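You operate a simulated robot arm through the tools that you are given. There is no shell and no other tool. Be economical: measure what you need, move in short steps, check, and stop when the job is done.

The job below is to be done with a simulated robot arm. You get a single attempt, and the scene is never put back.

## Task
Spin the salad dry, brake it, drain the water into the cream cup.
Fine: in that order; the grey bolt frees the pump, the red button brakes; lid stays shut, white handle shut after, no spill.

It is judged by the outcome, as a careful person would: the job done as asked, and still so three seconds after it is handed in. It fails if anything else is knocked over, pushed out of place, dropped, spilled or broken. A push-on lid holds only when it is set on centred and level and pressed home; a screw cap is set on level and turned clockwise until tight.

## Robot
A 6-joint arm with a two-finger parallel gripper, fixed in place. Base frame: the origin is at the foot of the arm, x ahead of it, y to its left, z up; the work surface is at about z = 0. Lengths are in mm, angles in degrees, forces in N, time in s.
With the tool pointing down near the work surface it reaches from about 140 to 580 mm from the base axis. Its first joint turns from -66.0 to 66.0 degrees. Payload 2.1 kg.
The TCP is the grasp point between the finger pads, 30 mm short of the fingertips. In the tool frame z runs along the fingers and y along their closing line. Largest opening 94 mm; finger width 28, thickness 10; the body of the gripper, 50 by 96 mm, starts 55 mm behind the TCP.
Orientation is that of the tool frame in the base frame, as a unit quaternion [x, y, z, w]. With the fingers straight down and closing along the base's y, the tool's x points along the base's -x, its y along +y and its z along -z.

## Interface
- The arm moves only by the tool play_rows. Its argument "motion" is a list of rows, each a list of 2 entries, a list of its own where there are three numbers: the shift along the base's x, y, z in cm, then the turn, a rotation vector about the base's x, y, z in degrees. In form: [[[tx, ty, tz], [ax, ay, az]], ...]. A call has 1 to 10 rows; each row shifts and turns the commanded pose from where the row before left it. "gripper" is the gripper command, from -1 (shut) to 1 (fully open), values between in proportion, set as the call begins (left out, the last holds). Rows are played at 5 a second. More than 50 mm and 8.6 degrees between two rows, or a gripper value outside its range, and nothing of the call is played. Where a pose cannot be reached the arm comes as near as it can. A force on the tool above 70 N (or 10 N above the force at the start of the call, whichever is more), or a blocked arm, ends the call early, and 0.2 s more pass. Each finger travels about 72 mm/s and halts on what it meets, pressing with about 37 N; the grip force reading is that of the motor and also rises with nothing between the fingers. The clock runs only during rows and for 0.2 s after the last one: add rows that do not move to give the fingers time. It gives the time, the measured TCP pose, the force on the tool (base axes), the opening and the grip force at its end, in the units of the frame above (readings bear some noise).
- Cameras (640 x 400 px; columns grow to the right, rows downward): "scene" is fixed at [73, -384, 491.1]; the picture's right is [0.61, -0.80, 0.00], its down [-0.40, -0.30, -0.87] and it looks along [0.69, 0.52, -0.50] (base axes); focal length 214 px, centre (320, 200). "wrist" rides on the gripper at [76, 14, -103] in the tool frame; the picture's right is [-0.18, 0.98, 0.00], its down [-0.75, -0.14, -0.64] and it looks along [-0.63, -0.12, 0.77] (tool axes); focal length 243 px, centre (320, 200). There is no depth. A picture from a camera that has moved, and an enlarged one, comes with that camera's place and axes in the base frame and with its lens.
- get_image(camera): a new picture of that camera. It takes no simulated time.
- enlarge(camera, box): a new picture of the part [left, top, right, bottom] of that camera's present view, enlarged. It takes no simulated time.
- job_done(): hands the job in; it is judged then, once.

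Work in short steps. Places have to be worked out from the pictures, the camera data and where the tool is seen: move nearer, look again, correct. Check each grasp and each placing, and mend what went wrong. You have 120 turns and 64 pictures in all, those below and enlarged ones among them. Open the gripper and draw the arm clear of the work before you hand the job in, unless the task says otherwise; then end with one line.

The tools are called after "Emit:" by a JSON object that holds its "method" and its "body". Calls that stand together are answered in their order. play_rows: Moves the arm, as the interface text tells. Its arguments: {"type":"object","properties":{"motion":{"type":"array"},"gripper":{"type":"number"}},"required":["motion"]} The other tools are called the same way: get_image (camera) takes a picture; enlarge (camera, box) takes an enlarged picture of a part of a camera's view; job_done () hands the job in.

At the start:

```text
clock: 0.0
tool_pos: [219.3, -182.7, 468.9]
tool_rot: [0.0, 1.0, 0.0, 0.001]
force: [-0.5, 0.6, 0.1]
grip_width: 94.0
gripper_force: 0.1
```

scene: 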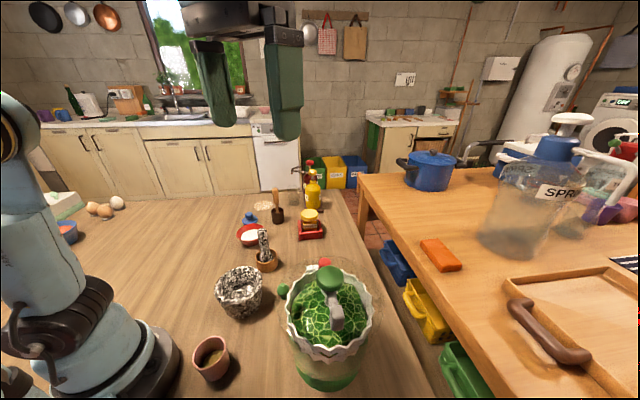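
wrist: 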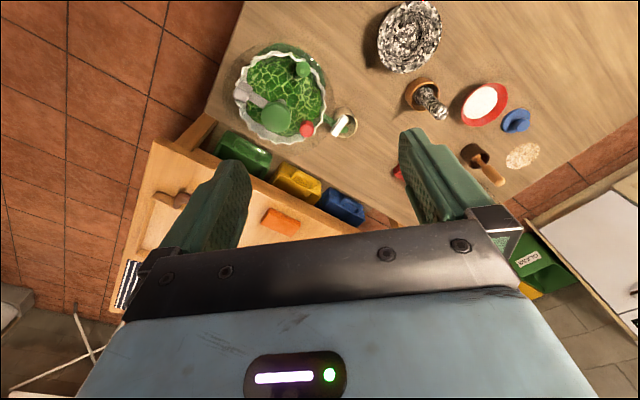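

I enlarge the spinner area from both cameras to learn the parts.

Emit:
{"method": "enlarge", "body": {"camera": "scene", "box": [180, 220, 420, 400]}}

Emit:
{"method": "enlarge", "body": {"camera": "wrist", "box": [210, 20, 450, 170]}}

```text
2.22 times, centred on (300, 310) of scene
camera zoom: at [73.0, -384.0, 491.1], right [0.61, -0.8, 0.0], down [-0.4, -0.3, -0.87], along [0.69, 0.52, -0.5], focal length 477 px, centre (364, -44)
```

zoom: 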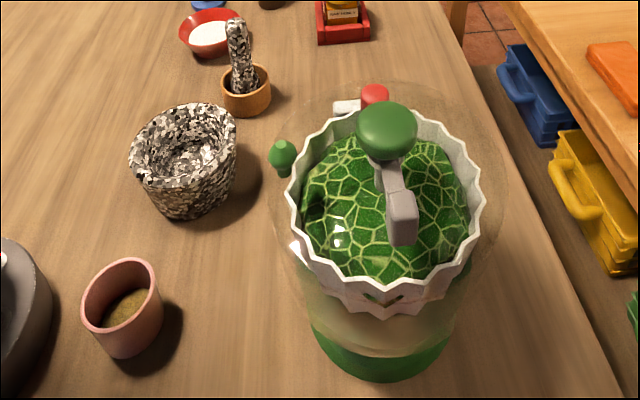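

```text
2.67 times, centred on (330, 95) of wrist
camera zoom: at [143.4, -168.3, 571.5], right [0.18, 0.98, 0.0], down [0.75, -0.14, 0.64], along [0.63, -0.12, -0.77], focal length 647 px, centre (293, 480)
```

zoom: 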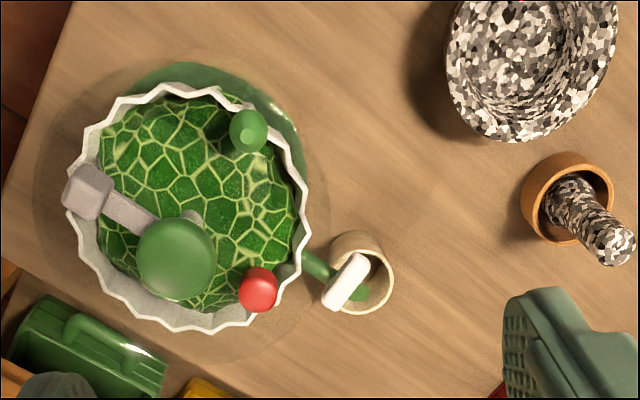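

Estimated places: pump knob (267,-258,215), grey bolt knob (227,-298,199), red button (303,-221,190), white tap handle (332,-168,128), with the cup under it. I move nearer for a better look.

Emit:
{"method": "play_rows", "body": {"motion": [[[-1.5, -1.5, -3], [0, 0, 0]], [[-1.5, -1.5, -3], [0, 0, 0]], [[-1.5, -1.5, -3], [0, 0, 0]], [[-1.5, -1.5, -3], [0, 0, 0]], [[0, 0, 0], [0, 0, 0]]]}}

Emit:
{"method": "get_image", "body": {"camera": "wrist"}}

```text
clock: 1.2
tool_pos: [158.9, -243.6, 349.0]
tool_rot: [0.0, 1.0, 0.0, 0.001]
force: [0.8, -0.6, 0.2]
grip_width: 94.2
gripper_force: 0.0
```

```text
59 pictures are left
camera wrist: at [82.9, -228.1, 451.8], right [0.18, 0.98, 0.0], down [0.75, -0.14, 0.64], along [0.63, -0.12, -0.77], focal length 243 px, centre (320, 200)
```

wrist: 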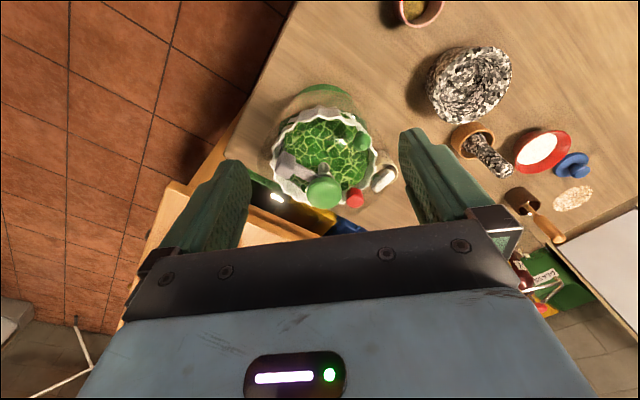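

Emit:
{"method": "enlarge", "body": {"camera": "wrist", "box": [250, 75, 410, 225]}}

```text
2.67 times, centred on (330, 150) of wrist
camera zoom: at [82.9, -228.1, 451.8], right [0.18, 0.98, 0.0], down [0.75, -0.14, 0.64], along [0.63, -0.12, -0.77], focal length 647 px, centre (293, 333)
```

zoom: 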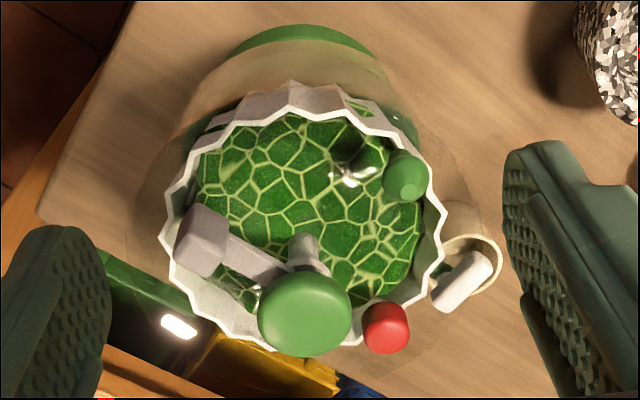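

The bar runs radially from the pump stem (axis about (266,-258)) to the grey block at about (225,-294). I turn the gripper 45° so it closes across the bar, and move above the block.

Emit:
{"method": "play_rows", "body": {"motion": [[[1.1, -0.83, -0.9], [0, 0, 7.5]], [[1.1, -0.83, -0.9], [0, 0, 7.5]], [[1.1, -0.83, -0.9], [0, 0, 7.5]], [[1.1, -0.83, -0.9], [0, 0, 7.5]], [[1.1, -0.83, -0.9], [0, 0, 7.5]], [[1.1, -0.83, -0.9], [0, 0, 7.5]], [[0, 0, 0], [0, 0, 0]]]}}

Emit:
{"method": "get_image", "body": {"camera": "wrist"}}

Emit:
{"method": "enlarge", "body": {"camera": "scene", "box": [240, 210, 440, 400]}}

```text
clock: 2.8
tool_pos: [225.8, -293.3, 294.5]
tool_rot: [-0.384, 0.923, 0.0, 0.0]
force: [-0.3, -0.5, -0.1]
grip_width: 94.4
gripper_force: 0.2
```

```text
57 pictures are left
camera wrist: at [162.0, -336.7, 397.8], right [-0.57, 0.82, 0.0], down [0.63, 0.43, 0.64], along [0.53, 0.36, -0.77], focal length 243 px, centre (320, 200)
```

wrist: 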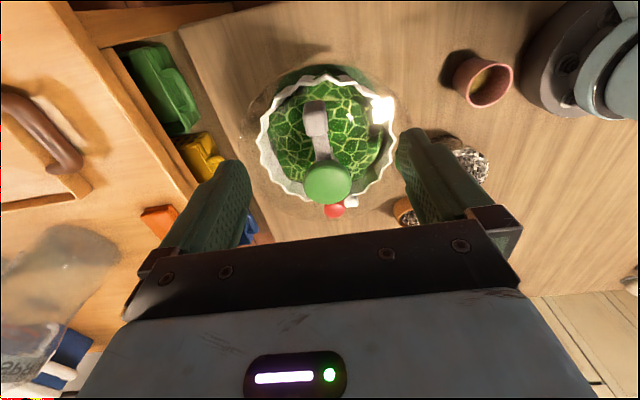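

```text
2.11 times, centred on (340, 305) of scene
camera zoom: at [73.0, -384.0, 491.1], right [0.61, -0.8, 0.0], down [-0.4, -0.3, -0.87], along [0.69, 0.52, -0.5], focal length 452 px, centre (278, -21)
```

zoom: 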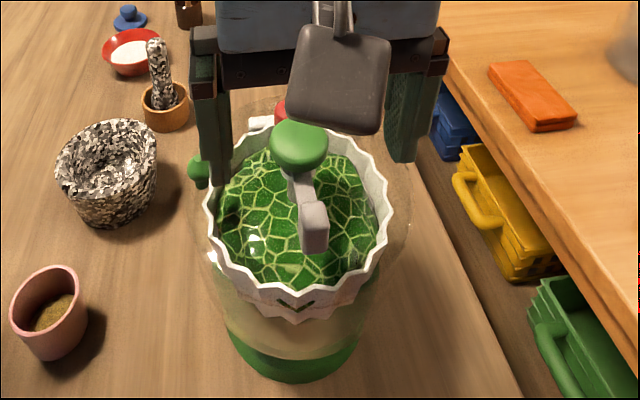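

The block is at (228,-297,~199) and the bar lies at 45°. I descend so the tips are at z≈192 and then look.

Emit:
{"method": "play_rows", "body": {"motion": [[[0.1, -0.2, -2.5], [0, 0, 0]], [[0.1, -0.15, -2.5], [0, 0, 0]], [[0, 0, -2], [0, 0, 0]], [[0, 0, 0], [0, 0, 0]]]}}

Emit:
{"method": "enlarge", "body": {"camera": "scene", "box": [260, 220, 420, 340]}}

Emit:
{"method": "get_image", "body": {"camera": "wrist"}}

```text
clock: 3.8
tool_pos: [226.4, -297.0, 224.6]
tool_rot: [-0.382, 0.924, 0.0, 0.0]
force: [-0.2, -0.3, 0.3]
grip_width: 94.0
gripper_force: 0.0
```

```text
3.33 times, centred on (340, 280) of scene
camera zoom: at [73.0, -384.0, 491.1], right [0.61, -0.8, 0.0], down [-0.4, -0.3, -0.87], along [0.69, 0.52, -0.5], focal length 715 px, centre (253, -67)
```

zoom: 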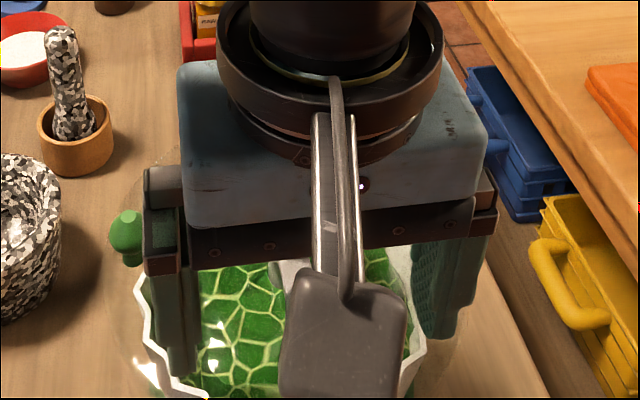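

```text
54 pictures are left
camera wrist: at [163.8, -339.8, 327.4], right [-0.56, 0.83, 0.0], down [0.63, 0.43, 0.64], along [0.53, 0.36, -0.77], focal length 243 px, centre (320, 200)
```

wrist: 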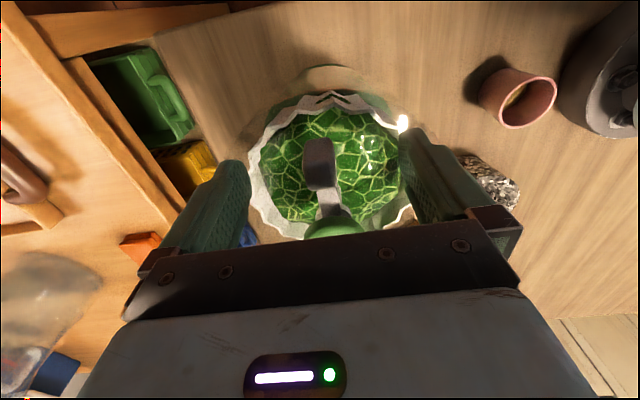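

The block sits centred between the tips. I close on it.

Emit:
{"method": "play_rows", "body": {"motion": [[[0, 0, 0], [0, 0, 0]], [[0, 0, 0], [0, 0, 0]], [[0, 0, 0], [0, 0, 0]], [[0, 0, 0], [0, 0, 0]]], "gripper": -1}}

Emit:
{"method": "get_image", "body": {"camera": "wrist"}}

```text
clock: 4.8
tool_pos: [226.0, -296.3, 224.2]
tool_rot: [-0.382, 0.924, 0.0, 0.0]
force: [-3.2, 2.9, -0.1]
grip_width: 16.9
gripper_force: 45.7
```

```text
53 pictures are left
camera wrist: at [163.6, -339.7, 327.7], right [-0.56, 0.83, 0.0], down [0.63, 0.43, 0.64], along [0.53, 0.36, -0.77], focal length 243 px, centre (320, 200)
```

wrist: 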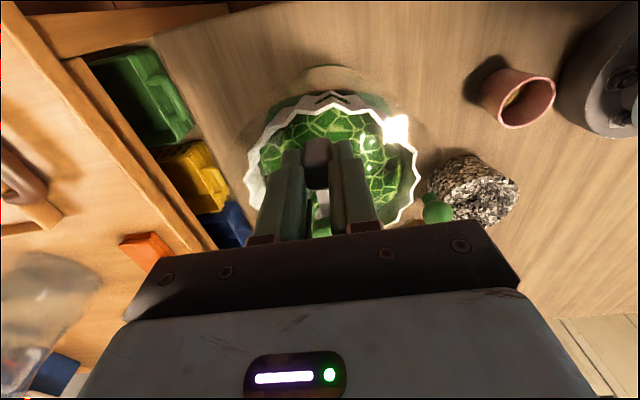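

Gripped (17 mm wide). I pull outward along the bar in small steps while watching the force.

Emit:
{"method": "play_rows", "body": {"motion": [[[-0.28, -0.28, 0], [0, 0, 0]], [[-0.28, -0.28, 0], [0, 0, 0]], [[-0.28, -0.28, 0], [0, 0, 0]], [[0, 0, 0], [0, 0, 0]]]}}

Emit:
{"method": "get_image", "body": {"camera": "wrist"}}

```text
clock: 5.8
tool_pos: [217.5, -305.1, 223.9]
tool_rot: [-0.383, 0.924, 0.0, 0.0]
force: [-5.0, 5.5, 8.7]
grip_width: 16.7
gripper_force: 45.1
```

```text
52 pictures are left
camera wrist: at [155.0, -348.1, 327.6], right [-0.56, 0.83, 0.0], down [0.63, 0.43, 0.64], along [0.53, 0.36, -0.77], focal length 243 px, centre (320, 200)
```

wrist: 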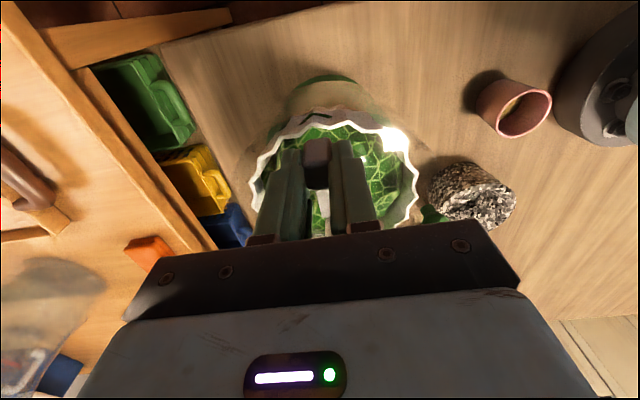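

The block moved with the gripper 12 mm at low force. I continue and check the spinner itself doesn't shift.

Emit:
{"method": "play_rows", "body": {"motion": [[[-0.28, -0.28, 0], [0, 0, 0]], [[-0.28, -0.28, 0], [0, 0, 0]], [[-0.28, -0.28, 0], [0, 0, 0]], [[0, 0, 0], [0, 0, 0]]]}}

Emit:
{"method": "get_image", "body": {"camera": "scene"}}

```text
clock: 6.8
tool_pos: [211.8, -311.1, 225.3]
tool_rot: [-0.385, 0.923, 0.002, 0.005]
force: [19.3, 31.8, 0.1]
grip_width: 16.8
gripper_force: 44.8
```

```text
51 pictures are left
```

scene: 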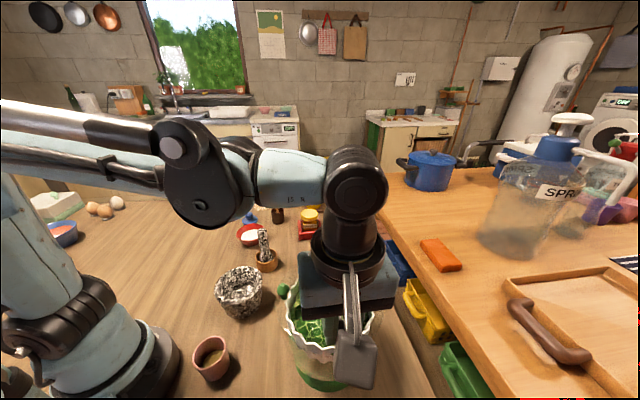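

The bolt hit its stop after about 20 mm. I ease back, release, rise and look.

Emit:
{"method": "play_rows", "body": {"motion": [[[0.25, 0.25, 0], [0, 0, 0]], [[0, 0, 0], [0, 0, 0]]]}}

Emit:
{"method": "play_rows", "body": {"motion": [[[0, 0, 0], [0, 0, 0]], [[0, 0, 0], [0, 0, 0]], [[0, 0, 3], [0, 0, 0]], [[0, 0, 4], [0, 0, 0]], [[0, 0, 0], [0, 0, 0]]], "gripper": 0.2}}

Emit:
{"method": "enlarge", "body": {"camera": "scene", "box": [240, 220, 420, 400]}}

Emit:
{"method": "enlarge", "body": {"camera": "wrist", "box": [220, 60, 440, 240]}}

```text
clock: 7.4
tool_pos: [212.6, -311.2, 223.9]
tool_rot: [-0.382, 0.924, 0.0, 0.003]
force: [10.5, 20.2, 0.2]
grip_width: 16.7
gripper_force: 44.9
```

```text
clock: 8.6
tool_pos: [213.7, -311.6, 294.7]
tool_rot: [-0.383, 0.924, 0.0, -0.001]
force: [-0.3, 0.1, 0.1]
grip_width: 56.3
gripper_force: 0.0
```

```text
2.22 times, centred on (330, 310) of scene
camera zoom: at [73.0, -384.0, 491.1], right [0.61, -0.8, 0.0], down [-0.4, -0.3, -0.87], along [0.69, 0.52, -0.5], focal length 477 px, centre (298, -44)
```

zoom: 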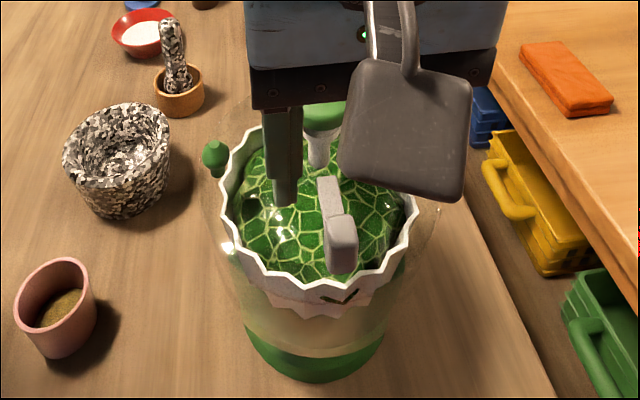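

```text
2.22 times, centred on (330, 150) of wrist
camera zoom: at [150.1, -354.3, 398.1], right [-0.56, 0.83, 0.0], down [0.63, 0.43, 0.64], along [0.53, 0.36, -0.77], focal length 539 px, centre (298, 311)
```

zoom: 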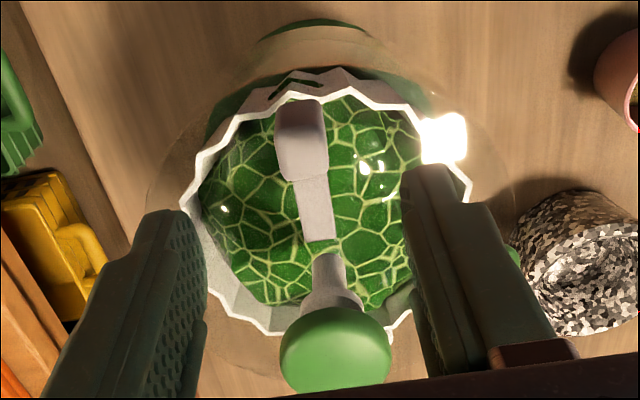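

The bolt is out and the pump has popped up (centre now about z=242, at (266,-258)). I close the fingers and move above the pump.

Emit:
{"method": "play_rows", "body": {"motion": [[[0, 0, 2.5], [0, 0, 0]], [[2.6, 2.7, 0], [0, 0, 0]], [[2.6, 2.7, 0], [0, 0, 0]], [[0, 0, 0], [0, 0, 0]], [[0, 0, 0], [0, 0, 0]]], "gripper": -1}}

Emit:
{"method": "enlarge", "body": {"camera": "scene", "box": [240, 180, 440, 340]}}

Emit:
{"method": "get_image", "body": {"camera": "wrist"}}

```text
clock: 9.8
tool_pos: [264.3, -256.5, 317.8]
tool_rot: [-0.382, 0.924, 0.0, 0.0]
force: [-1.5, 0.6, 1.0]
grip_width: 0.0
gripper_force: 32.8
```

```text
2.50 times, centred on (340, 260) of scene
camera zoom: at [73.0, -383.9, 491.1], right [0.61, -0.8, 0.0], down [-0.4, -0.3, -0.87], along [0.69, 0.52, -0.5], focal length 536 px, centre (270, 50)
```

zoom: 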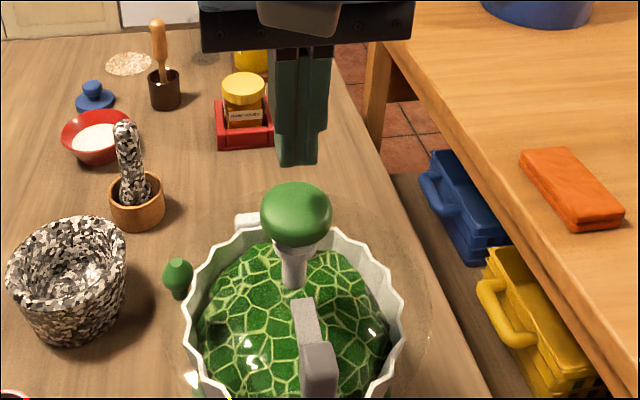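

```text
47 pictures are left
camera wrist: at [201.5, -299.6, 421.5], right [-0.56, 0.83, 0.0], down [0.63, 0.43, 0.64], along [0.53, 0.36, -0.77], focal length 243 px, centre (320, 200)
```

wrist: 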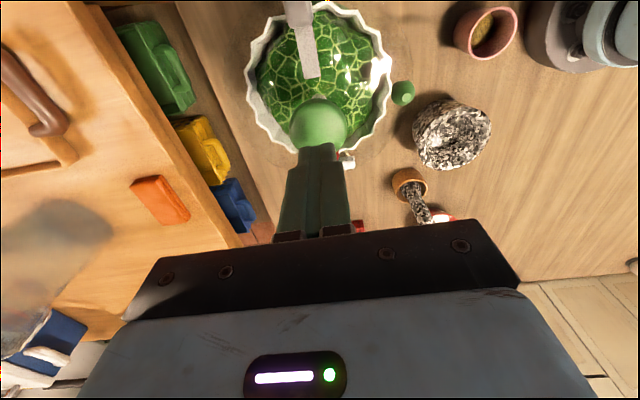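

The tip is straight above the knob. First slow press to find contact and stroke.

Emit:
{"method": "play_rows", "body": {"motion": [[[0.15, -0.15, -2.0], [0, 0, 0]], [[0, 0, -1], [0, 0, 0]], [[0, 0, -1], [0, 0, 0]], [[0, 0, -1], [0, 0, 0]], [[0, 0, 0], [0, 0, 0]]]}}

Emit:
{"method": "enlarge", "body": {"camera": "scene", "box": [240, 180, 440, 340]}}

```text
clock: 11.0
tool_pos: [265.6, -258.6, 269.9]
tool_rot: [-0.383, 0.924, -0.001, 0.0]
force: [3.2, 1.1, 5.1]
grip_width: 0.1
gripper_force: 33.0
```

```text
2.50 times, centred on (340, 260) of scene
camera zoom: at [73.0, -383.9, 491.1], right [0.61, -0.8, 0.0], down [-0.4, -0.3, -0.87], along [0.69, 0.52, -0.5], focal length 536 px, centre (270, 50)
```

zoom: 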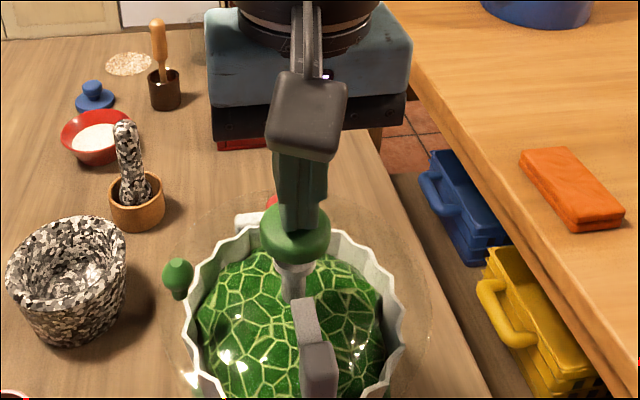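

Contact with a soft spring (5 N). I press on to the bottom.

Emit:
{"method": "play_rows", "body": {"motion": [[[0, 0, -1], [0, 0, 0]], [[0, 0, -1], [0, 0, 0]], [[0, 0, -0.7], [0, 0, 0]], [[0, 0, 0], [0, 0, 0]]]}}

Emit:
{"method": "enlarge", "body": {"camera": "scene", "box": [240, 200, 440, 360]}}

```text
clock: 11.8
tool_pos: [265.0, -258.2, 253.0]
tool_rot: [-0.382, 0.924, 0.0, 0.001]
force: [1.2, -1.0, 42.8]
grip_width: 0.0
gripper_force: 32.8
stopped in row 3: the force on the tool passed its limit (the readings are from after the stop); the commanded pose is now the measured one
```

```text
2.50 times, centred on (340, 280) of scene
camera zoom: at [72.7, -383.7, 491.5], right [0.61, -0.8, 0.0], down [-0.4, -0.3, -0.87], along [0.69, 0.52, -0.5], focal length 536 px, centre (270, 0)
```

zoom: 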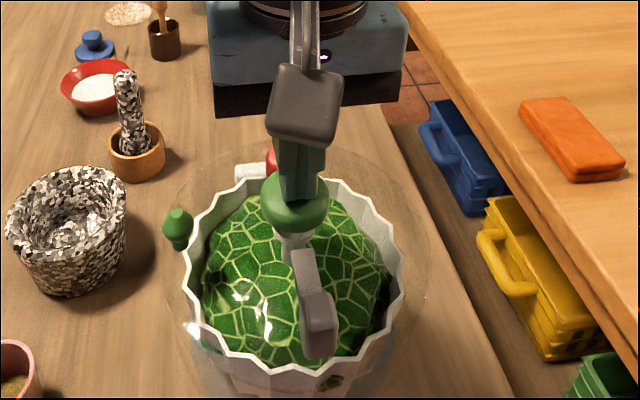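

Bottom of stroke is at TCP z≈253. I now pump with brisk strokes between 290 and 255.

Emit:
{"method": "play_rows", "body": {"motion": [[[0, 0, 3.7], [0, 0, 0]], [[0, 0, -1.7], [0, 0, 0]], [[0, 0, -1.8], [0, 0, 0]], [[0, 0, 3.5], [0, 0, 0]], [[0, 0, -1.7], [0, 0, 0]], [[0, 0, -1.8], [0, 0, 0]], [[0, 0, 3.5], [0, 0, 0]], [[0, 0, -1.7], [0, 0, 0]], [[0, 0, -1.8], [0, 0, 0]], [[0, 0, 3.5], [0, 0, 0]]]}}

Emit:
{"method": "enlarge", "body": {"camera": "scene", "box": [240, 220, 440, 400]}}

```text
clock: 14.0
tool_pos: [266.3, -259.6, 286.1]
tool_rot: [-0.382, 0.924, -0.001, 0.0]
force: [-0.3, -0.3, -0.2]
grip_width: 0.0
gripper_force: 32.8
```

```text
2.22 times, centred on (340, 310) of scene
camera zoom: at [73.0, -384.0, 491.1], right [0.61, -0.8, 0.0], down [-0.4, -0.3, -0.87], along [0.69, 0.52, -0.5], focal length 477 px, centre (276, -44)
```

zoom: 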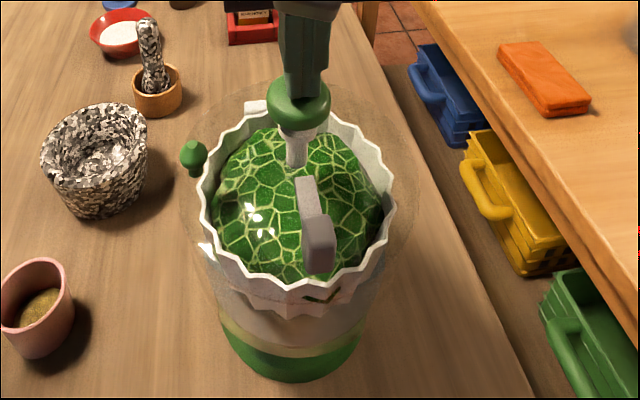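

The basket seems to be turning. I give more strokes and then compare pictures.

Emit:
{"method": "play_rows", "body": {"motion": [[[0, 0, -1.8], [0, 0, 0]], [[0, 0, -1.8], [0, 0, 0]], [[0, 0, 3.6], [0, 0, 0]], [[0, 0, -1.8], [0, 0, 0]], [[0, 0, -1.8], [0, 0, 0]], [[0, 0, 3.6], [0, 0, 0]], [[0, 0, -1.8], [0, 0, 0]], [[0, 0, -1.8], [0, 0, 0]], [[0, 0, 3.6], [0, 0, 0]]]}}

Emit:
{"method": "play_rows", "body": {"motion": [[[0, 0, -1.8], [0, 0, 0]], [[0, 0, -1.8], [0, 0, 0]], [[0, 0, 3.6], [0, 0, 0]], [[0, 0, -1.8], [0, 0, 0]], [[0, 0, -1.8], [0, 0, 0]], [[0, 0, 3.6], [0, 0, 0]], [[0, 0, -1.8], [0, 0, 0]], [[0, 0, -1.8], [0, 0, 0]], [[0, 0, 3.6], [0, 0, 0]]]}}

Emit:
{"method": "enlarge", "body": {"camera": "scene", "box": [240, 220, 440, 400]}}

```text
clock: 16.0
tool_pos: [265.0, -259.4, 283.9]
tool_rot: [-0.383, 0.924, 0.001, -0.001]
force: [-0.9, 0.0, -0.3]
grip_width: 0.0
gripper_force: 32.8
```

```text
clock: 18.0
tool_pos: [264.2, -257.7, 285.9]
tool_rot: [-0.383, 0.924, -0.001, 0.0]
force: [0.3, 0.1, -0.3]
grip_width: 0.0
gripper_force: 33.3
```

```text
2.22 times, centred on (340, 310) of scene
camera zoom: at [73.0, -384.0, 491.1], right [0.61, -0.8, 0.0], down [-0.4, -0.3, -0.87], along [0.69, 0.52, -0.5], focal length 477 px, centre (276, -44)
```

zoom: 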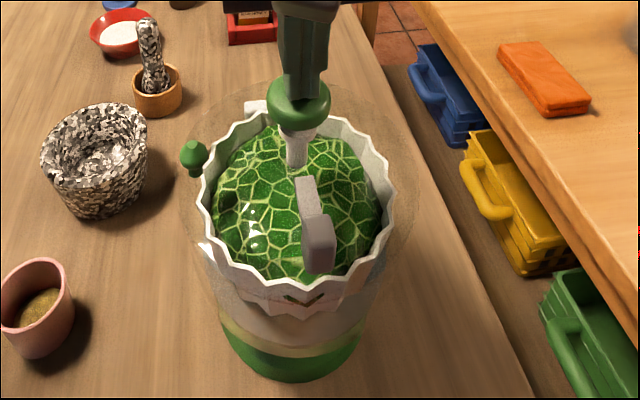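

Check whether it is spinning now by taking another picture after a brief wait.

Emit:
{"method": "play_rows", "body": {"motion": [[[0, 0, 0.0], [0, 0, 0]]]}}

Emit:
{"method": "enlarge", "body": {"camera": "scene", "box": [270, 250, 400, 400]}}

```text
clock: 18.4
tool_pos: [265.1, -258.3, 285.8]
tool_rot: [-0.382, 0.924, -0.001, 0.0]
force: [0.2, -0.1, -1.2]
grip_width: 0.0
gripper_force: 33.1
```

```text
2.67 times, centred on (335, 325) of scene
camera zoom: at [73.0, -384.0, 491.1], right [0.61, -0.8, 0.0], down [-0.4, -0.3, -0.87], along [0.69, 0.52, -0.5], focal length 572 px, centre (280, -133)
```

zoom: 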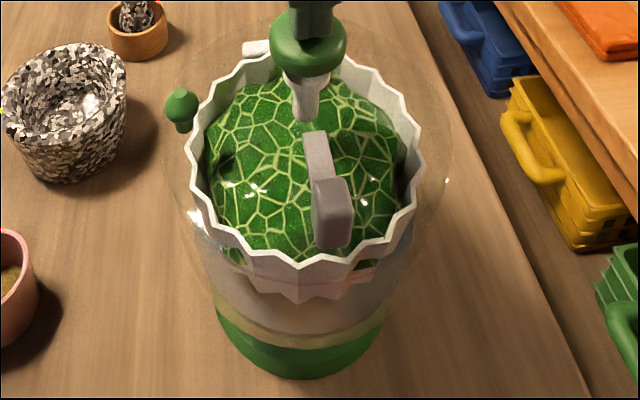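

It is spinning. I continue pumping to dry thoroughly and watch the collected water.

Emit:
{"method": "play_rows", "body": {"motion": [[[0, 0, -1.8], [0, 0, 0]], [[0, 0, -1.8], [0, 0, 0]], [[0, 0, 3.6], [0, 0, 0]], [[0, 0, -1.8], [0, 0, 0]], [[0, 0, -1.8], [0, 0, 0]], [[0, 0, 3.6], [0, 0, 0]], [[0, 0, -1.8], [0, 0, 0]], [[0, 0, -1.8], [0, 0, 0]], [[0, 0, 3.6], [0, 0, 0]]]}}

Emit:
{"method": "play_rows", "body": {"motion": [[[0, 0, -1.8], [0, 0, 0]], [[0, 0, -1.8], [0, 0, 0]], [[0, 0, 3.6], [0, 0, 0]], [[0, 0, -1.8], [0, 0, 0]], [[0, 0, -1.8], [0, 0, 0]], [[0, 0, 3.6], [0, 0, 0]], [[0, 0, -1.8], [0, 0, 0]], [[0, 0, -1.8], [0, 0, 0]], [[0, 0, 3.6], [0, 0, 0]]]}}

Emit:
{"method": "play_rows", "body": {"motion": [[[0, 0, -1.8], [0, 0, 0]], [[0, 0, -1.8], [0, 0, 0]], [[0, 0, 3.6], [0, 0, 0]], [[0, 0, -1.8], [0, 0, 0]], [[0, 0, -1.8], [0, 0, 0]], [[0, 0, 3.6], [0, 0, 0]], [[0, 0, -1.8], [0, 0, 0]], [[0, 0, -1.8], [0, 0, 0]], [[0, 0, 3.6], [0, 0, 0]]]}}

Emit:
{"method": "enlarge", "body": {"camera": "scene", "box": [270, 250, 400, 400]}}

```text
clock: 20.4
tool_pos: [266.6, -259.7, 284.3]
tool_rot: [-0.383, 0.924, 0.0, 0.001]
force: [0.1, -0.1, -0.6]
grip_width: 0.0
gripper_force: 32.9
```

```text
clock: 22.4
tool_pos: [266.5, -258.4, 286.0]
tool_rot: [-0.382, 0.924, 0.0, 0.0]
force: [0.1, 0.3, -0.9]
grip_width: 0.0
gripper_force: 33.3
```

```text
clock: 24.4
tool_pos: [266.5, -258.9, 286.2]
tool_rot: [-0.383, 0.924, 0.001, -0.001]
force: [0.5, -0.6, -0.2]
grip_width: 0.0
gripper_force: 32.8
```

```text
2.67 times, centred on (335, 325) of scene
camera zoom: at [73.0, -384.0, 491.1], right [0.61, -0.8, 0.0], down [-0.4, -0.3, -0.87], along [0.69, 0.52, -0.5], focal length 572 px, centre (280, -133)
```

zoom: 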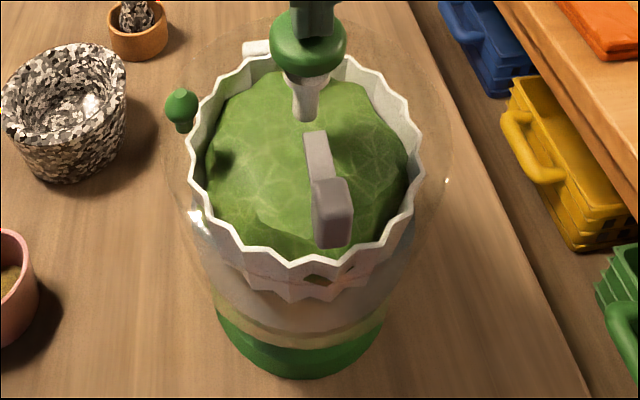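

The leaves turned matte—dry-looking. A few more strokes to make sure the look no longer changes.

Emit:
{"method": "play_rows", "body": {"motion": [[[0, 0, -1.8], [0, 0, 0]], [[0, 0, -1.8], [0, 0, 0]], [[0, 0, 3.6], [0, 0, 0]], [[0, 0, -1.8], [0, 0, 0]], [[0, 0, -1.8], [0, 0, 0]], [[0, 0, 3.6], [0, 0, 0]], [[0, 0, -1.8], [0, 0, 0]], [[0, 0, -1.8], [0, 0, 0]], [[0, 0, 3.6], [0, 0, 0]]]}}

Emit:
{"method": "enlarge", "body": {"camera": "scene", "box": [270, 250, 400, 400]}}

```text
clock: 26.4
tool_pos: [265.5, -257.2, 284.8]
tool_rot: [-0.382, 0.924, 0.0, 0.0]
force: [-0.2, 0.1, 0.3]
grip_width: 0.1
gripper_force: 33.1
```

```text
2.67 times, centred on (335, 325) of scene
camera zoom: at [73.0, -383.9, 491.1], right [0.61, -0.8, 0.0], down [-0.4, -0.3, -0.87], along [0.69, 0.52, -0.5], focal length 572 px, centre (280, -133)
```

zoom: 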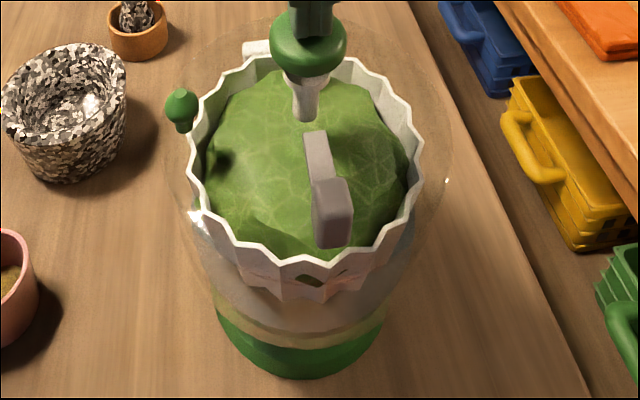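

Unchanged, so it's dry. Now I rise and move over the red button at about (303,-221).

Emit:
{"method": "play_rows", "body": {"motion": [[[0, 0, 2.0], [0, 0, 0]], [[2, 2, 0], [0, 0, 0]], [[1.8, 1.8, 0], [0, 0, 0]], [[0, 0, 0], [0, 0, 0]]]}}

Emit:
{"method": "enlarge", "body": {"camera": "scene", "box": [270, 200, 400, 330]}}

Emit:
{"method": "get_image", "body": {"camera": "wrist"}}

```text
clock: 27.4
tool_pos: [305.4, -220.5, 305.1]
tool_rot: [-0.382, 0.924, 0.001, 0.0]
force: [-0.1, 0.4, 0.1]
grip_width: 0.0
gripper_force: 32.8
```

```text
3.08 times, centred on (335, 265) of scene
camera zoom: at [73.0, -383.9, 491.1], right [0.61, -0.8, 0.0], down [-0.4, -0.3, -0.87], along [0.69, 0.52, -0.5], focal length 660 px, centre (274, 0)
```

zoom: 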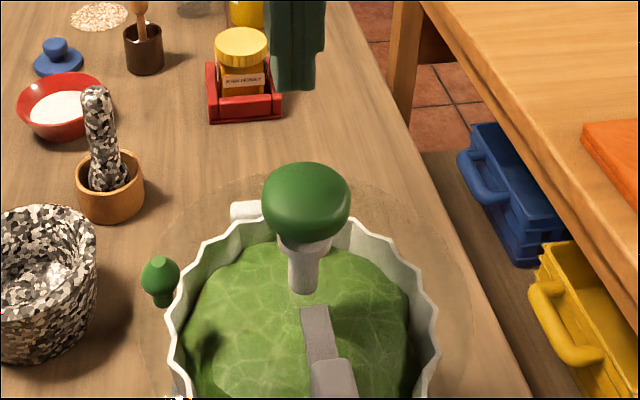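

```text
38 pictures are left
camera wrist: at [241.6, -263.7, 408.4], right [-0.56, 0.83, 0.0], down [0.63, 0.43, 0.64], along [0.53, 0.36, -0.77], focal length 243 px, centre (320, 200)
```

wrist: 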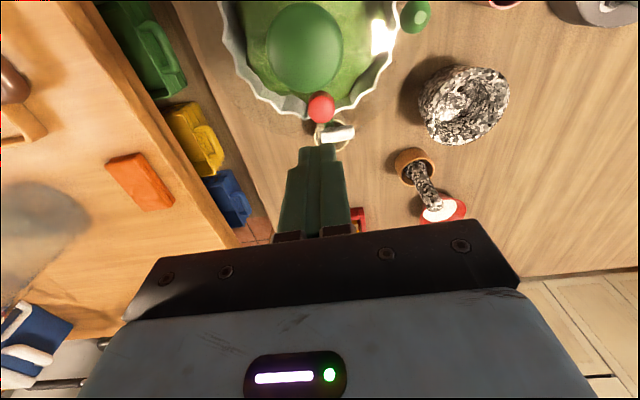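

The button is confirmed at about (303,-222). I descend on it, slowly at the end.

Emit:
{"method": "play_rows", "body": {"motion": [[[-0.1, -0.1, -3], [0, 0, 0]], [[0, 0, -3], [0, 0, 0]], [[0, 0, -0.7], [0, 0, 0]], [[0, 0, -0.7], [0, 0, 0]], [[0, 0, -0.5], [0, 0, 0]]]}}

Emit:
{"method": "enlarge", "body": {"camera": "scene", "box": [270, 200, 400, 330]}}

```text
clock: 28.6
tool_pos: [303.3, -223.0, 226.4]
tool_rot: [-0.383, 0.924, 0.0, 0.0]
force: [-0.2, -2.1, 0.5]
grip_width: 0.0
gripper_force: 33.4
```

```text
3.08 times, centred on (335, 265) of scene
camera zoom: at [73.0, -384.0, 491.1], right [0.61, -0.8, 0.0], down [-0.4, -0.3, -0.87], along [0.69, 0.52, -0.5], focal length 660 px, centre (274, 0)
```

zoom: 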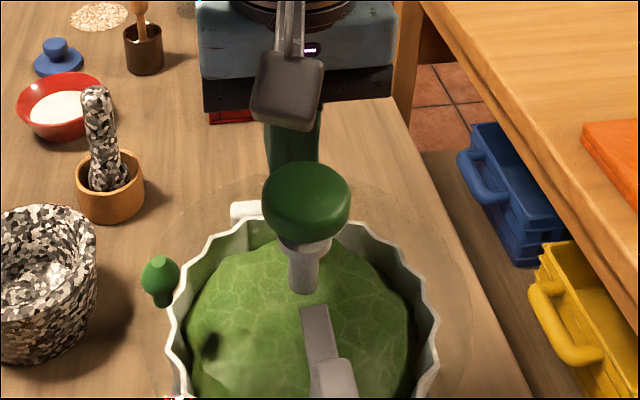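

No contact yet (tip at z≈196). I press further in small steps.

Emit:
{"method": "play_rows", "body": {"motion": [[[0, 0, -0.4], [0, 0, 0]], [[0, 0, -0.4], [0, 0, 0]], [[0, 0, -0.3], [0, 0, 0]], [[0, 0, 0], [0, 0, 0]]]}}

```text
clock: 29.6
tool_pos: [304.6, -221.0, 216.3]
tool_rot: [-0.383, 0.924, 0.0, 0.0]
force: [-6.8, 3.0, 49.0]
grip_width: 0.1
gripper_force: 33.2
```

Firmly pressed (49 N, tip z≈186). I hold and check the basket stopping.

Emit:
{"method": "play_rows", "body": {"motion": [[[0, 0, 0], [0, 0, 0]], [[0, 0, 0], [0, 0, 0]], [[0, 0, 0], [0, 0, 0]], [[0, 0, 0], [0, 0, 0]], [[0, 0, 0], [0, 0, 0]], [[0, 0, 0], [0, 0, 0]], [[0, 0, 0], [0, 0, 0]], [[0, 0, 0], [0, 0, 0]], [[0, 0, 0], [0, 0, 0]]]}}

Emit:
{"method": "enlarge", "body": {"camera": "scene", "box": [270, 250, 400, 400]}}

Emit:
{"method": "play_rows", "body": {"motion": [[[0, 0, 0], [0, 0, 0]], [[0, 0, 0], [0, 0, 0]]]}}

Emit:
{"method": "enlarge", "body": {"camera": "scene", "box": [270, 250, 400, 400]}}

```text
clock: 31.6
tool_pos: [303.3, -221.2, 217.1]
tool_rot: [-0.382, 0.924, -0.001, -0.001]
force: [-12.7, 3.2, 48.6]
grip_width: 0.0
gripper_force: 32.7
```

```text
2.67 times, centred on (335, 325) of scene
camera zoom: at [72.8, -383.8, 491.3], right [0.61, -0.8, 0.0], down [-0.4, -0.3, -0.87], along [0.69, 0.52, -0.5], focal length 572 px, centre (280, -133)
```

zoom: 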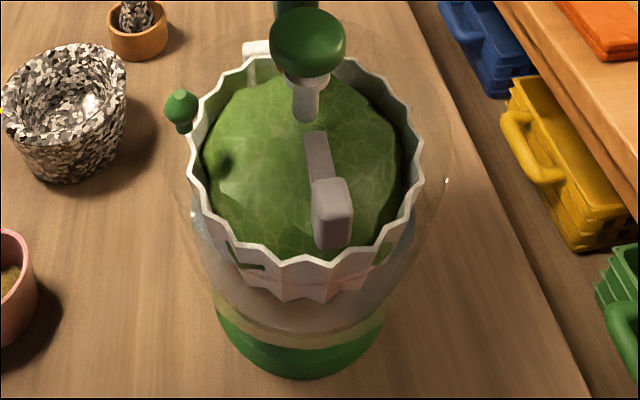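

```text
clock: 32.2
tool_pos: [303.7, -221.6, 216.3]
tool_rot: [-0.383, 0.924, 0.0, 0.0]
force: [-12.1, 3.1, 48.3]
grip_width: 0.0
gripper_force: 32.6
```

```text
2.67 times, centred on (335, 325) of scene
camera zoom: at [72.8, -383.8, 491.3], right [0.61, -0.8, 0.0], down [-0.4, -0.3, -0.87], along [0.69, 0.52, -0.5], focal length 572 px, centre (280, -133)
```

zoom: 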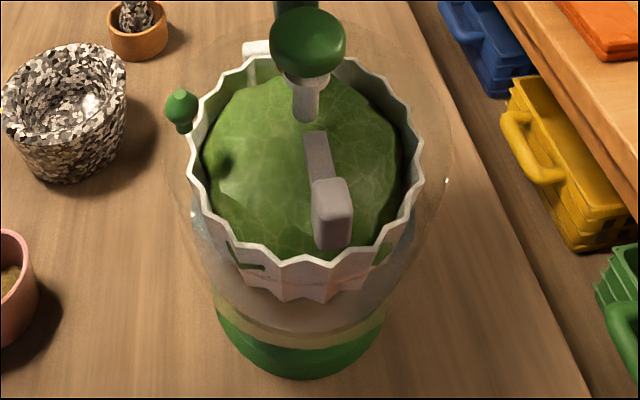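

Identical pictures: the basket is stopped. I rise and draw back to see the tap and cup.

Emit:
{"method": "play_rows", "body": {"motion": [[[0, 0, 3], [0, 0, 0]], [[0, 0, 3], [0, 0, 0]], [[0, 0, 3], [0, 0, 0]], [[2.0, 2.0, 0], [0, 0, 0]], [[0, 0, 0], [0, 0, 0]]]}}

Emit:
{"method": "get_image", "body": {"camera": "scene"}}

Emit:
{"method": "enlarge", "body": {"camera": "wrist", "box": [240, 30, 400, 160]}}

```text
clock: 33.4
tool_pos: [322.0, -201.5, 305.0]
tool_rot: [-0.383, 0.924, 0.0, 0.001]
force: [0.5, -0.5, -0.1]
grip_width: 0.2
gripper_force: 32.8
```

```text
34 pictures are left
```

scene: 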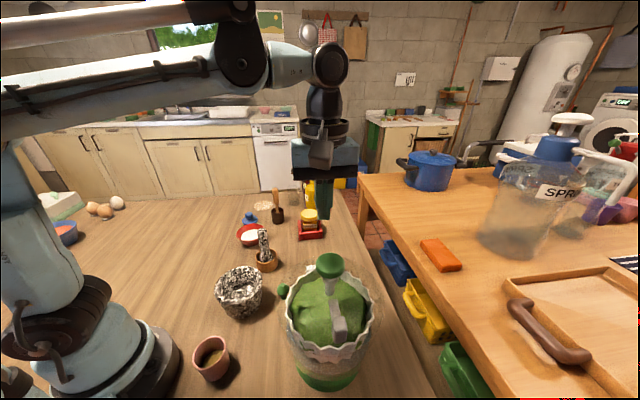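

```text
3.08 times, centred on (320, 95) of wrist
camera zoom: at [260.0, -244.4, 408.8], right [-0.56, 0.83, 0.0], down [0.63, 0.43, 0.64], along [0.53, 0.36, -0.77], focal length 746 px, centre (320, 523)
```

zoom: 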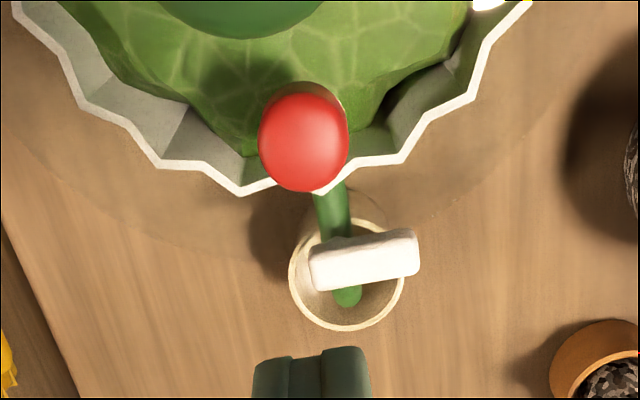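

The tap handle is a bar crosswise to the spout: pivot near (345,-180), long end near (325,-160), z≈130, with the cup under the spout end at about (362,-160). I turn the tool to yaw −45° so the fingers can straddle the bar, and look closer.

Emit:
{"method": "play_rows", "body": {"motion": [[[0.1, 0.5, 0], [0, 0, -8.5]], [[0.1, 0.5, 0], [0, 0, -8.5]], [[0.1, 0.5, 0], [0, 0, -8.5]], [[0.1, 0.5, 0], [0, 0, -8.5]], [[0.1, 0.5, 0], [0, 0, -8.5]], [[0.1, 0.5, 0], [0, 0, -8.5]], [[0.1, 0.5, 0], [0, 0, -8.5]], [[0.1, 0.5, 0], [0, 0, -8.5]], [[0, 0.5, 0], [0, 0, -8.5]], [[0, 0, 0], [0, 0, -8.5]]], "gripper": -0.4}}

Emit:
{"method": "play_rows", "body": {"motion": [[[0, 0, -1.5], [0, 0, -5.1]], [[0, 0, -1.5], [0, 0, 0]], [[0, 0, -1.5], [0, 0, 0]], [[0, 0, 0], [0, 0, 0]]]}}

Emit:
{"method": "get_image", "body": {"camera": "wrist"}}

```text
clock: 35.6
tool_pos: [330.1, -156.6, 304.5]
tool_rot: [0.344, 0.939, 0.0, 0.001]
force: [-0.1, 0.8, -0.4]
grip_width: 28.2
gripper_force: 0.0
```

```text
clock: 36.6
tool_pos: [329.9, -156.3, 260.4]
tool_rot: [0.383, 0.924, -0.001, 0.0]
force: [0.4, 0.1, 0.3]
grip_width: 28.2
gripper_force: 0.1
```

```text
32 pictures are left
camera wrist: at [288.4, -91.6, 363.4], right [0.83, 0.56, 0.0], down [0.43, -0.63, 0.64], along [0.36, -0.53, -0.77], focal length 243 px, centre (320, 200)
```

wrist: 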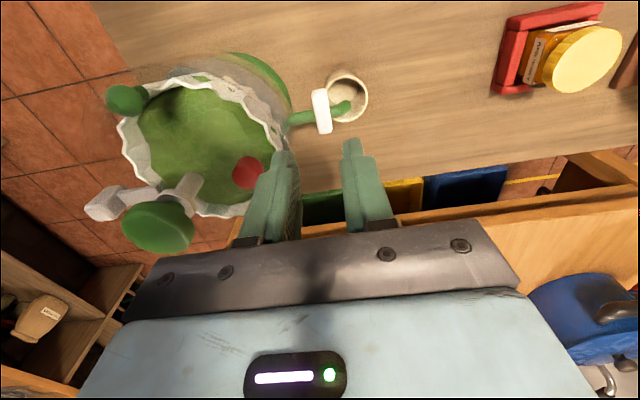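

Emit:
{"method": "enlarge", "body": {"camera": "wrist", "box": [265, 55, 385, 155]}}

```text
4.00 times, centred on (325, 105) of wrist
camera zoom: at [288.4, -91.6, 363.4], right [0.83, 0.56, 0.0], down [0.43, -0.63, 0.64], along [0.36, -0.53, -0.77], focal length 970 px, centre (300, 580)
```

zoom: 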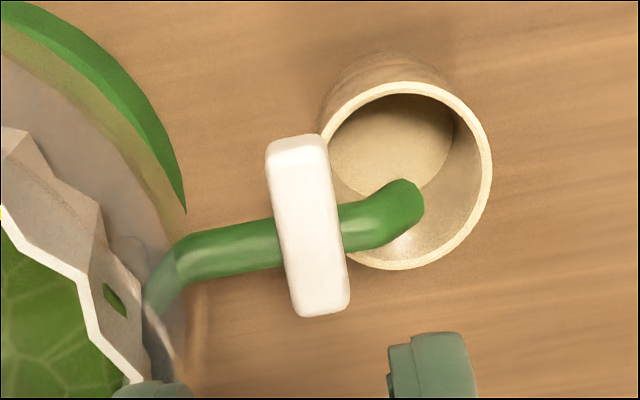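

Triangulated: handle centre ≈(342,-167,110), spout tip ≈(370,-156,75), cup rim centre ≈(370,-154,49). I lean the tool 20° away from the spinner so its body clears the lid, and come down partway.

Emit:
{"method": "play_rows", "body": {"motion": [[[0.27, 0.15, 0], [-4.7, 4.7, 0]], [[0.27, 0.15, 0], [-4.7, 4.7, 0]], [[0.27, 0.14, 0], [-4.7, 4.7, 0]], [[0, 0, -3], [0, 0, 0]], [[0, 0, -3], [0, 0, 0]], [[0, 0, -2.5], [0, 0, 0]], [[0, 0, 0], [0, 0, 0]]]}}

Emit:
{"method": "get_image", "body": {"camera": "wrist"}}

Emit:
{"method": "enlarge", "body": {"camera": "scene", "box": [250, 190, 410, 310]}}

```text
clock: 38.2
tool_pos: [338.6, -151.5, 174.2]
tool_rot: [0.377, 0.91, -0.159, -0.066]
force: [0.0, -0.3, 1.0]
grip_width: 28.1
gripper_force: 0.1
```

```text
30 pictures are left
camera wrist: at [320.6, -62.8, 266.8], right [0.78, 0.52, -0.34], down [0.59, -0.47, 0.65], along [0.18, -0.71, -0.68], focal length 243 px, centre (320, 200)
```

wrist: 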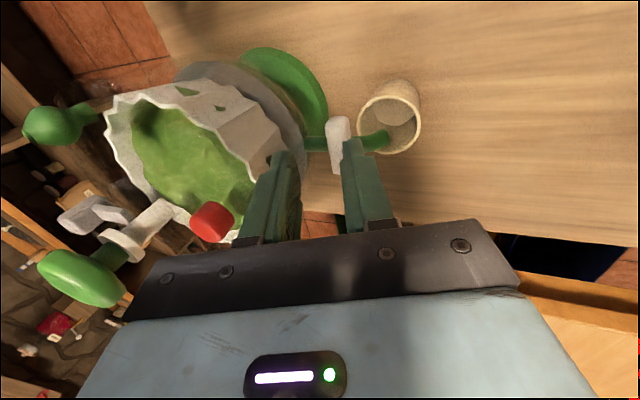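

```text
3.33 times, centred on (330, 250) of scene
camera zoom: at [73.0, -384.0, 491.1], right [0.61, -0.8, 0.0], down [-0.4, -0.3, -0.87], along [0.69, 0.52, -0.5], focal length 715 px, centre (287, 33)
```

zoom: 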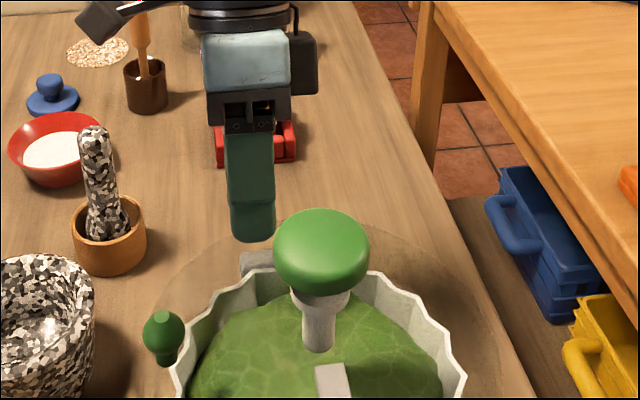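

Estimates agree (handle centre (340,-167,110)). I lower so the fingers straddle its long end.

Emit:
{"method": "play_rows", "body": {"motion": [[[0, 0, -1.5], [0, 0, 0]], [[0, 0, -1.5], [0, 0, 0]], [[0, 0, -1.2], [0, 0, 0]], [[0, 0, 0], [0, 0, 0]]]}}

Emit:
{"method": "get_image", "body": {"camera": "wrist"}}

```text
clock: 39.2
tool_pos: [338.6, -151.6, 133.0]
tool_rot: [0.378, 0.91, -0.159, -0.066]
force: [0.1, -0.4, 0.6]
grip_width: 28.4
gripper_force: 0.1
```

```text
28 pictures are left
camera wrist: at [320.6, -62.8, 224.9], right [0.78, 0.52, -0.34], down [0.59, -0.47, 0.65], along [0.18, -0.71, -0.68], focal length 243 px, centre (320, 200)
```

wrist: 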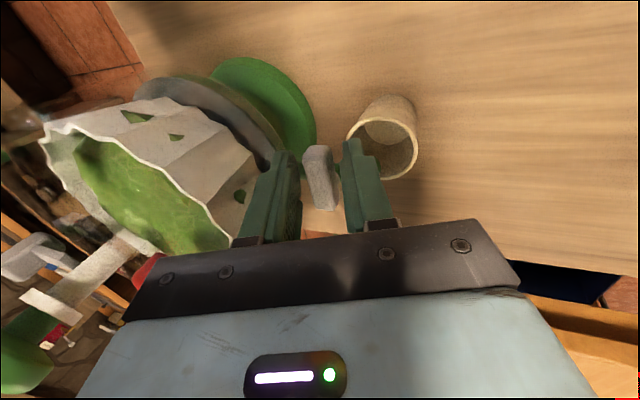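

The bar sits neatly between the fingers. I narrow the gap and swing clockwise about the pivot, in small steps.

Emit:
{"method": "play_rows", "body": {"motion": [[[0, 0, 0], [0, 0, 0]], [[0.34, 0.12, 0], [0, 0, -8]], [[0.35, 0.07, 0], [0, 0, -8]], [[0.36, 0.02, 0], [0, 0, -8]], [[0, 0, 0], [0, 0, 0]]], "gripper": -0.55}}

Emit:
{"method": "get_image", "body": {"camera": "wrist"}}

```text
clock: 40.4
tool_pos: [350.5, -151.3, 132.3]
tool_rot: [0.56, 0.81, -0.144, -0.099]
force: [-1.0, -0.2, 0.3]
grip_width: 21.8
gripper_force: 0.3
```

```text
27 pictures are left
camera wrist: at [368.5, -60.7, 225.2], right [0.93, 0.16, -0.34], down [0.35, -0.67, 0.65], along [-0.12, -0.72, -0.68], focal length 243 px, centre (320, 200)
```

wrist: 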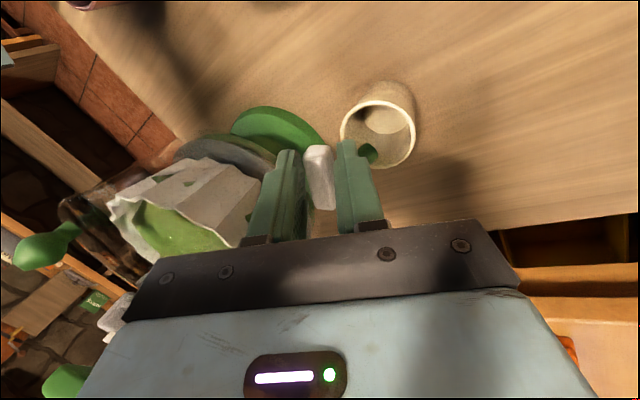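

The handle follows with almost no force. I continue another 24° and check for flow.

Emit:
{"method": "play_rows", "body": {"motion": [[[0.35, -0.03, 0], [0, 0, -8]], [[0.35, -0.07, 0], [0, 0, -8]], [[0.34, -0.12, 0], [0, 0, -8]], [[0, 0, 0], [0, 0, 0]]]}}

Emit:
{"method": "get_image", "body": {"camera": "wrist"}}

```text
clock: 41.4
tool_pos: [360.3, -152.0, 133.0]
tool_rot: [0.715, 0.677, -0.12, -0.127]
force: [-2.0, 0.8, 1.1]
grip_width: 22.4
gripper_force: 1.1
```

```text
26 pictures are left
camera wrist: at [413.2, -78.3, 225.3], right [0.91, -0.24, -0.34], down [0.04, -0.76, 0.65], along [-0.41, -0.61, -0.68], focal length 243 px, centre (320, 200)
```

wrist: 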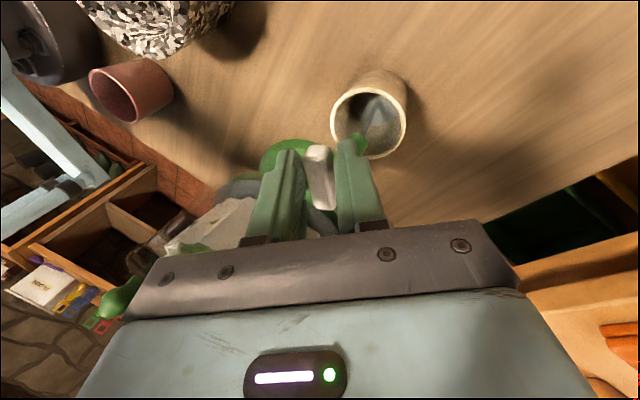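

Something bluish appears in the cup; look closer.

Emit:
{"method": "play_rows", "body": {"motion": [[[0, 0, 0], [0, 0, 0]], [[0, 0, 0], [0, 0, 0]]]}}

Emit:
{"method": "enlarge", "body": {"camera": "wrist", "box": [300, 60, 430, 170]}}

```text
clock: 42.0
tool_pos: [359.5, -152.1, 132.7]
tool_rot: [0.715, 0.678, -0.118, -0.125]
force: [-2.2, 1.3, 2.0]
grip_width: 22.1
gripper_force: 0.7
```

```text
3.64 times, centred on (365, 115) of wrist
camera zoom: at [413.0, -78.1, 225.2], right [0.91, -0.23, -0.34], down [0.05, -0.76, 0.65], along [-0.41, -0.61, -0.68], focal length 882 px, centre (156, 509)
```

zoom: 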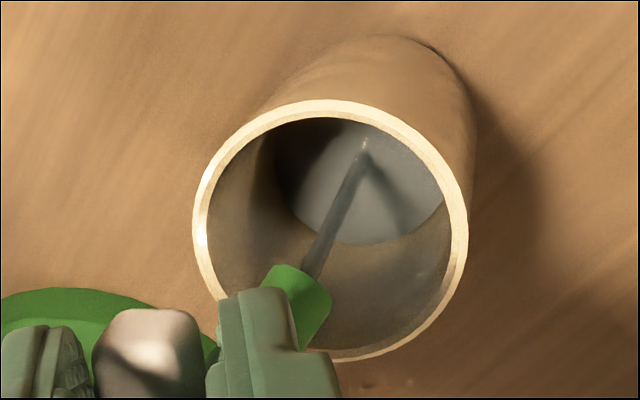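

Water streams neatly into the cup. I wait and watch the level.

Emit:
{"method": "play_rows", "body": {"motion": [[[0, 0, 0], [0, 0, 0]], [[0, 0, 0], [0, 0, 0]], [[0, 0, 0], [0, 0, 0]], [[0, 0, 0], [0, 0, 0]], [[0, 0, 0], [0, 0, 0]], [[0, 0, 0], [0, 0, 0]]]}}

Emit:
{"method": "enlarge", "body": {"camera": "wrist", "box": [300, 60, 430, 170]}}

```text
clock: 43.4
tool_pos: [358.4, -151.9, 133.2]
tool_rot: [0.715, 0.677, -0.119, -0.126]
force: [-1.8, 0.4, 0.8]
grip_width: 22.3
gripper_force: 0.7
```

```text
3.64 times, centred on (365, 115) of wrist
camera zoom: at [413.0, -78.1, 225.2], right [0.91, -0.23, -0.34], down [0.05, -0.76, 0.65], along [-0.41, -0.61, -0.68], focal length 882 px, centre (156, 509)
```

zoom: 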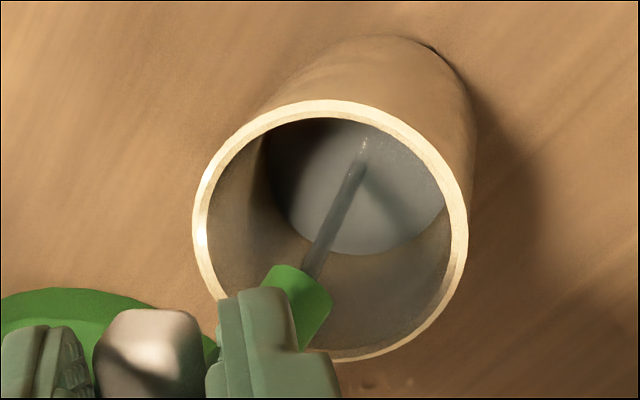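

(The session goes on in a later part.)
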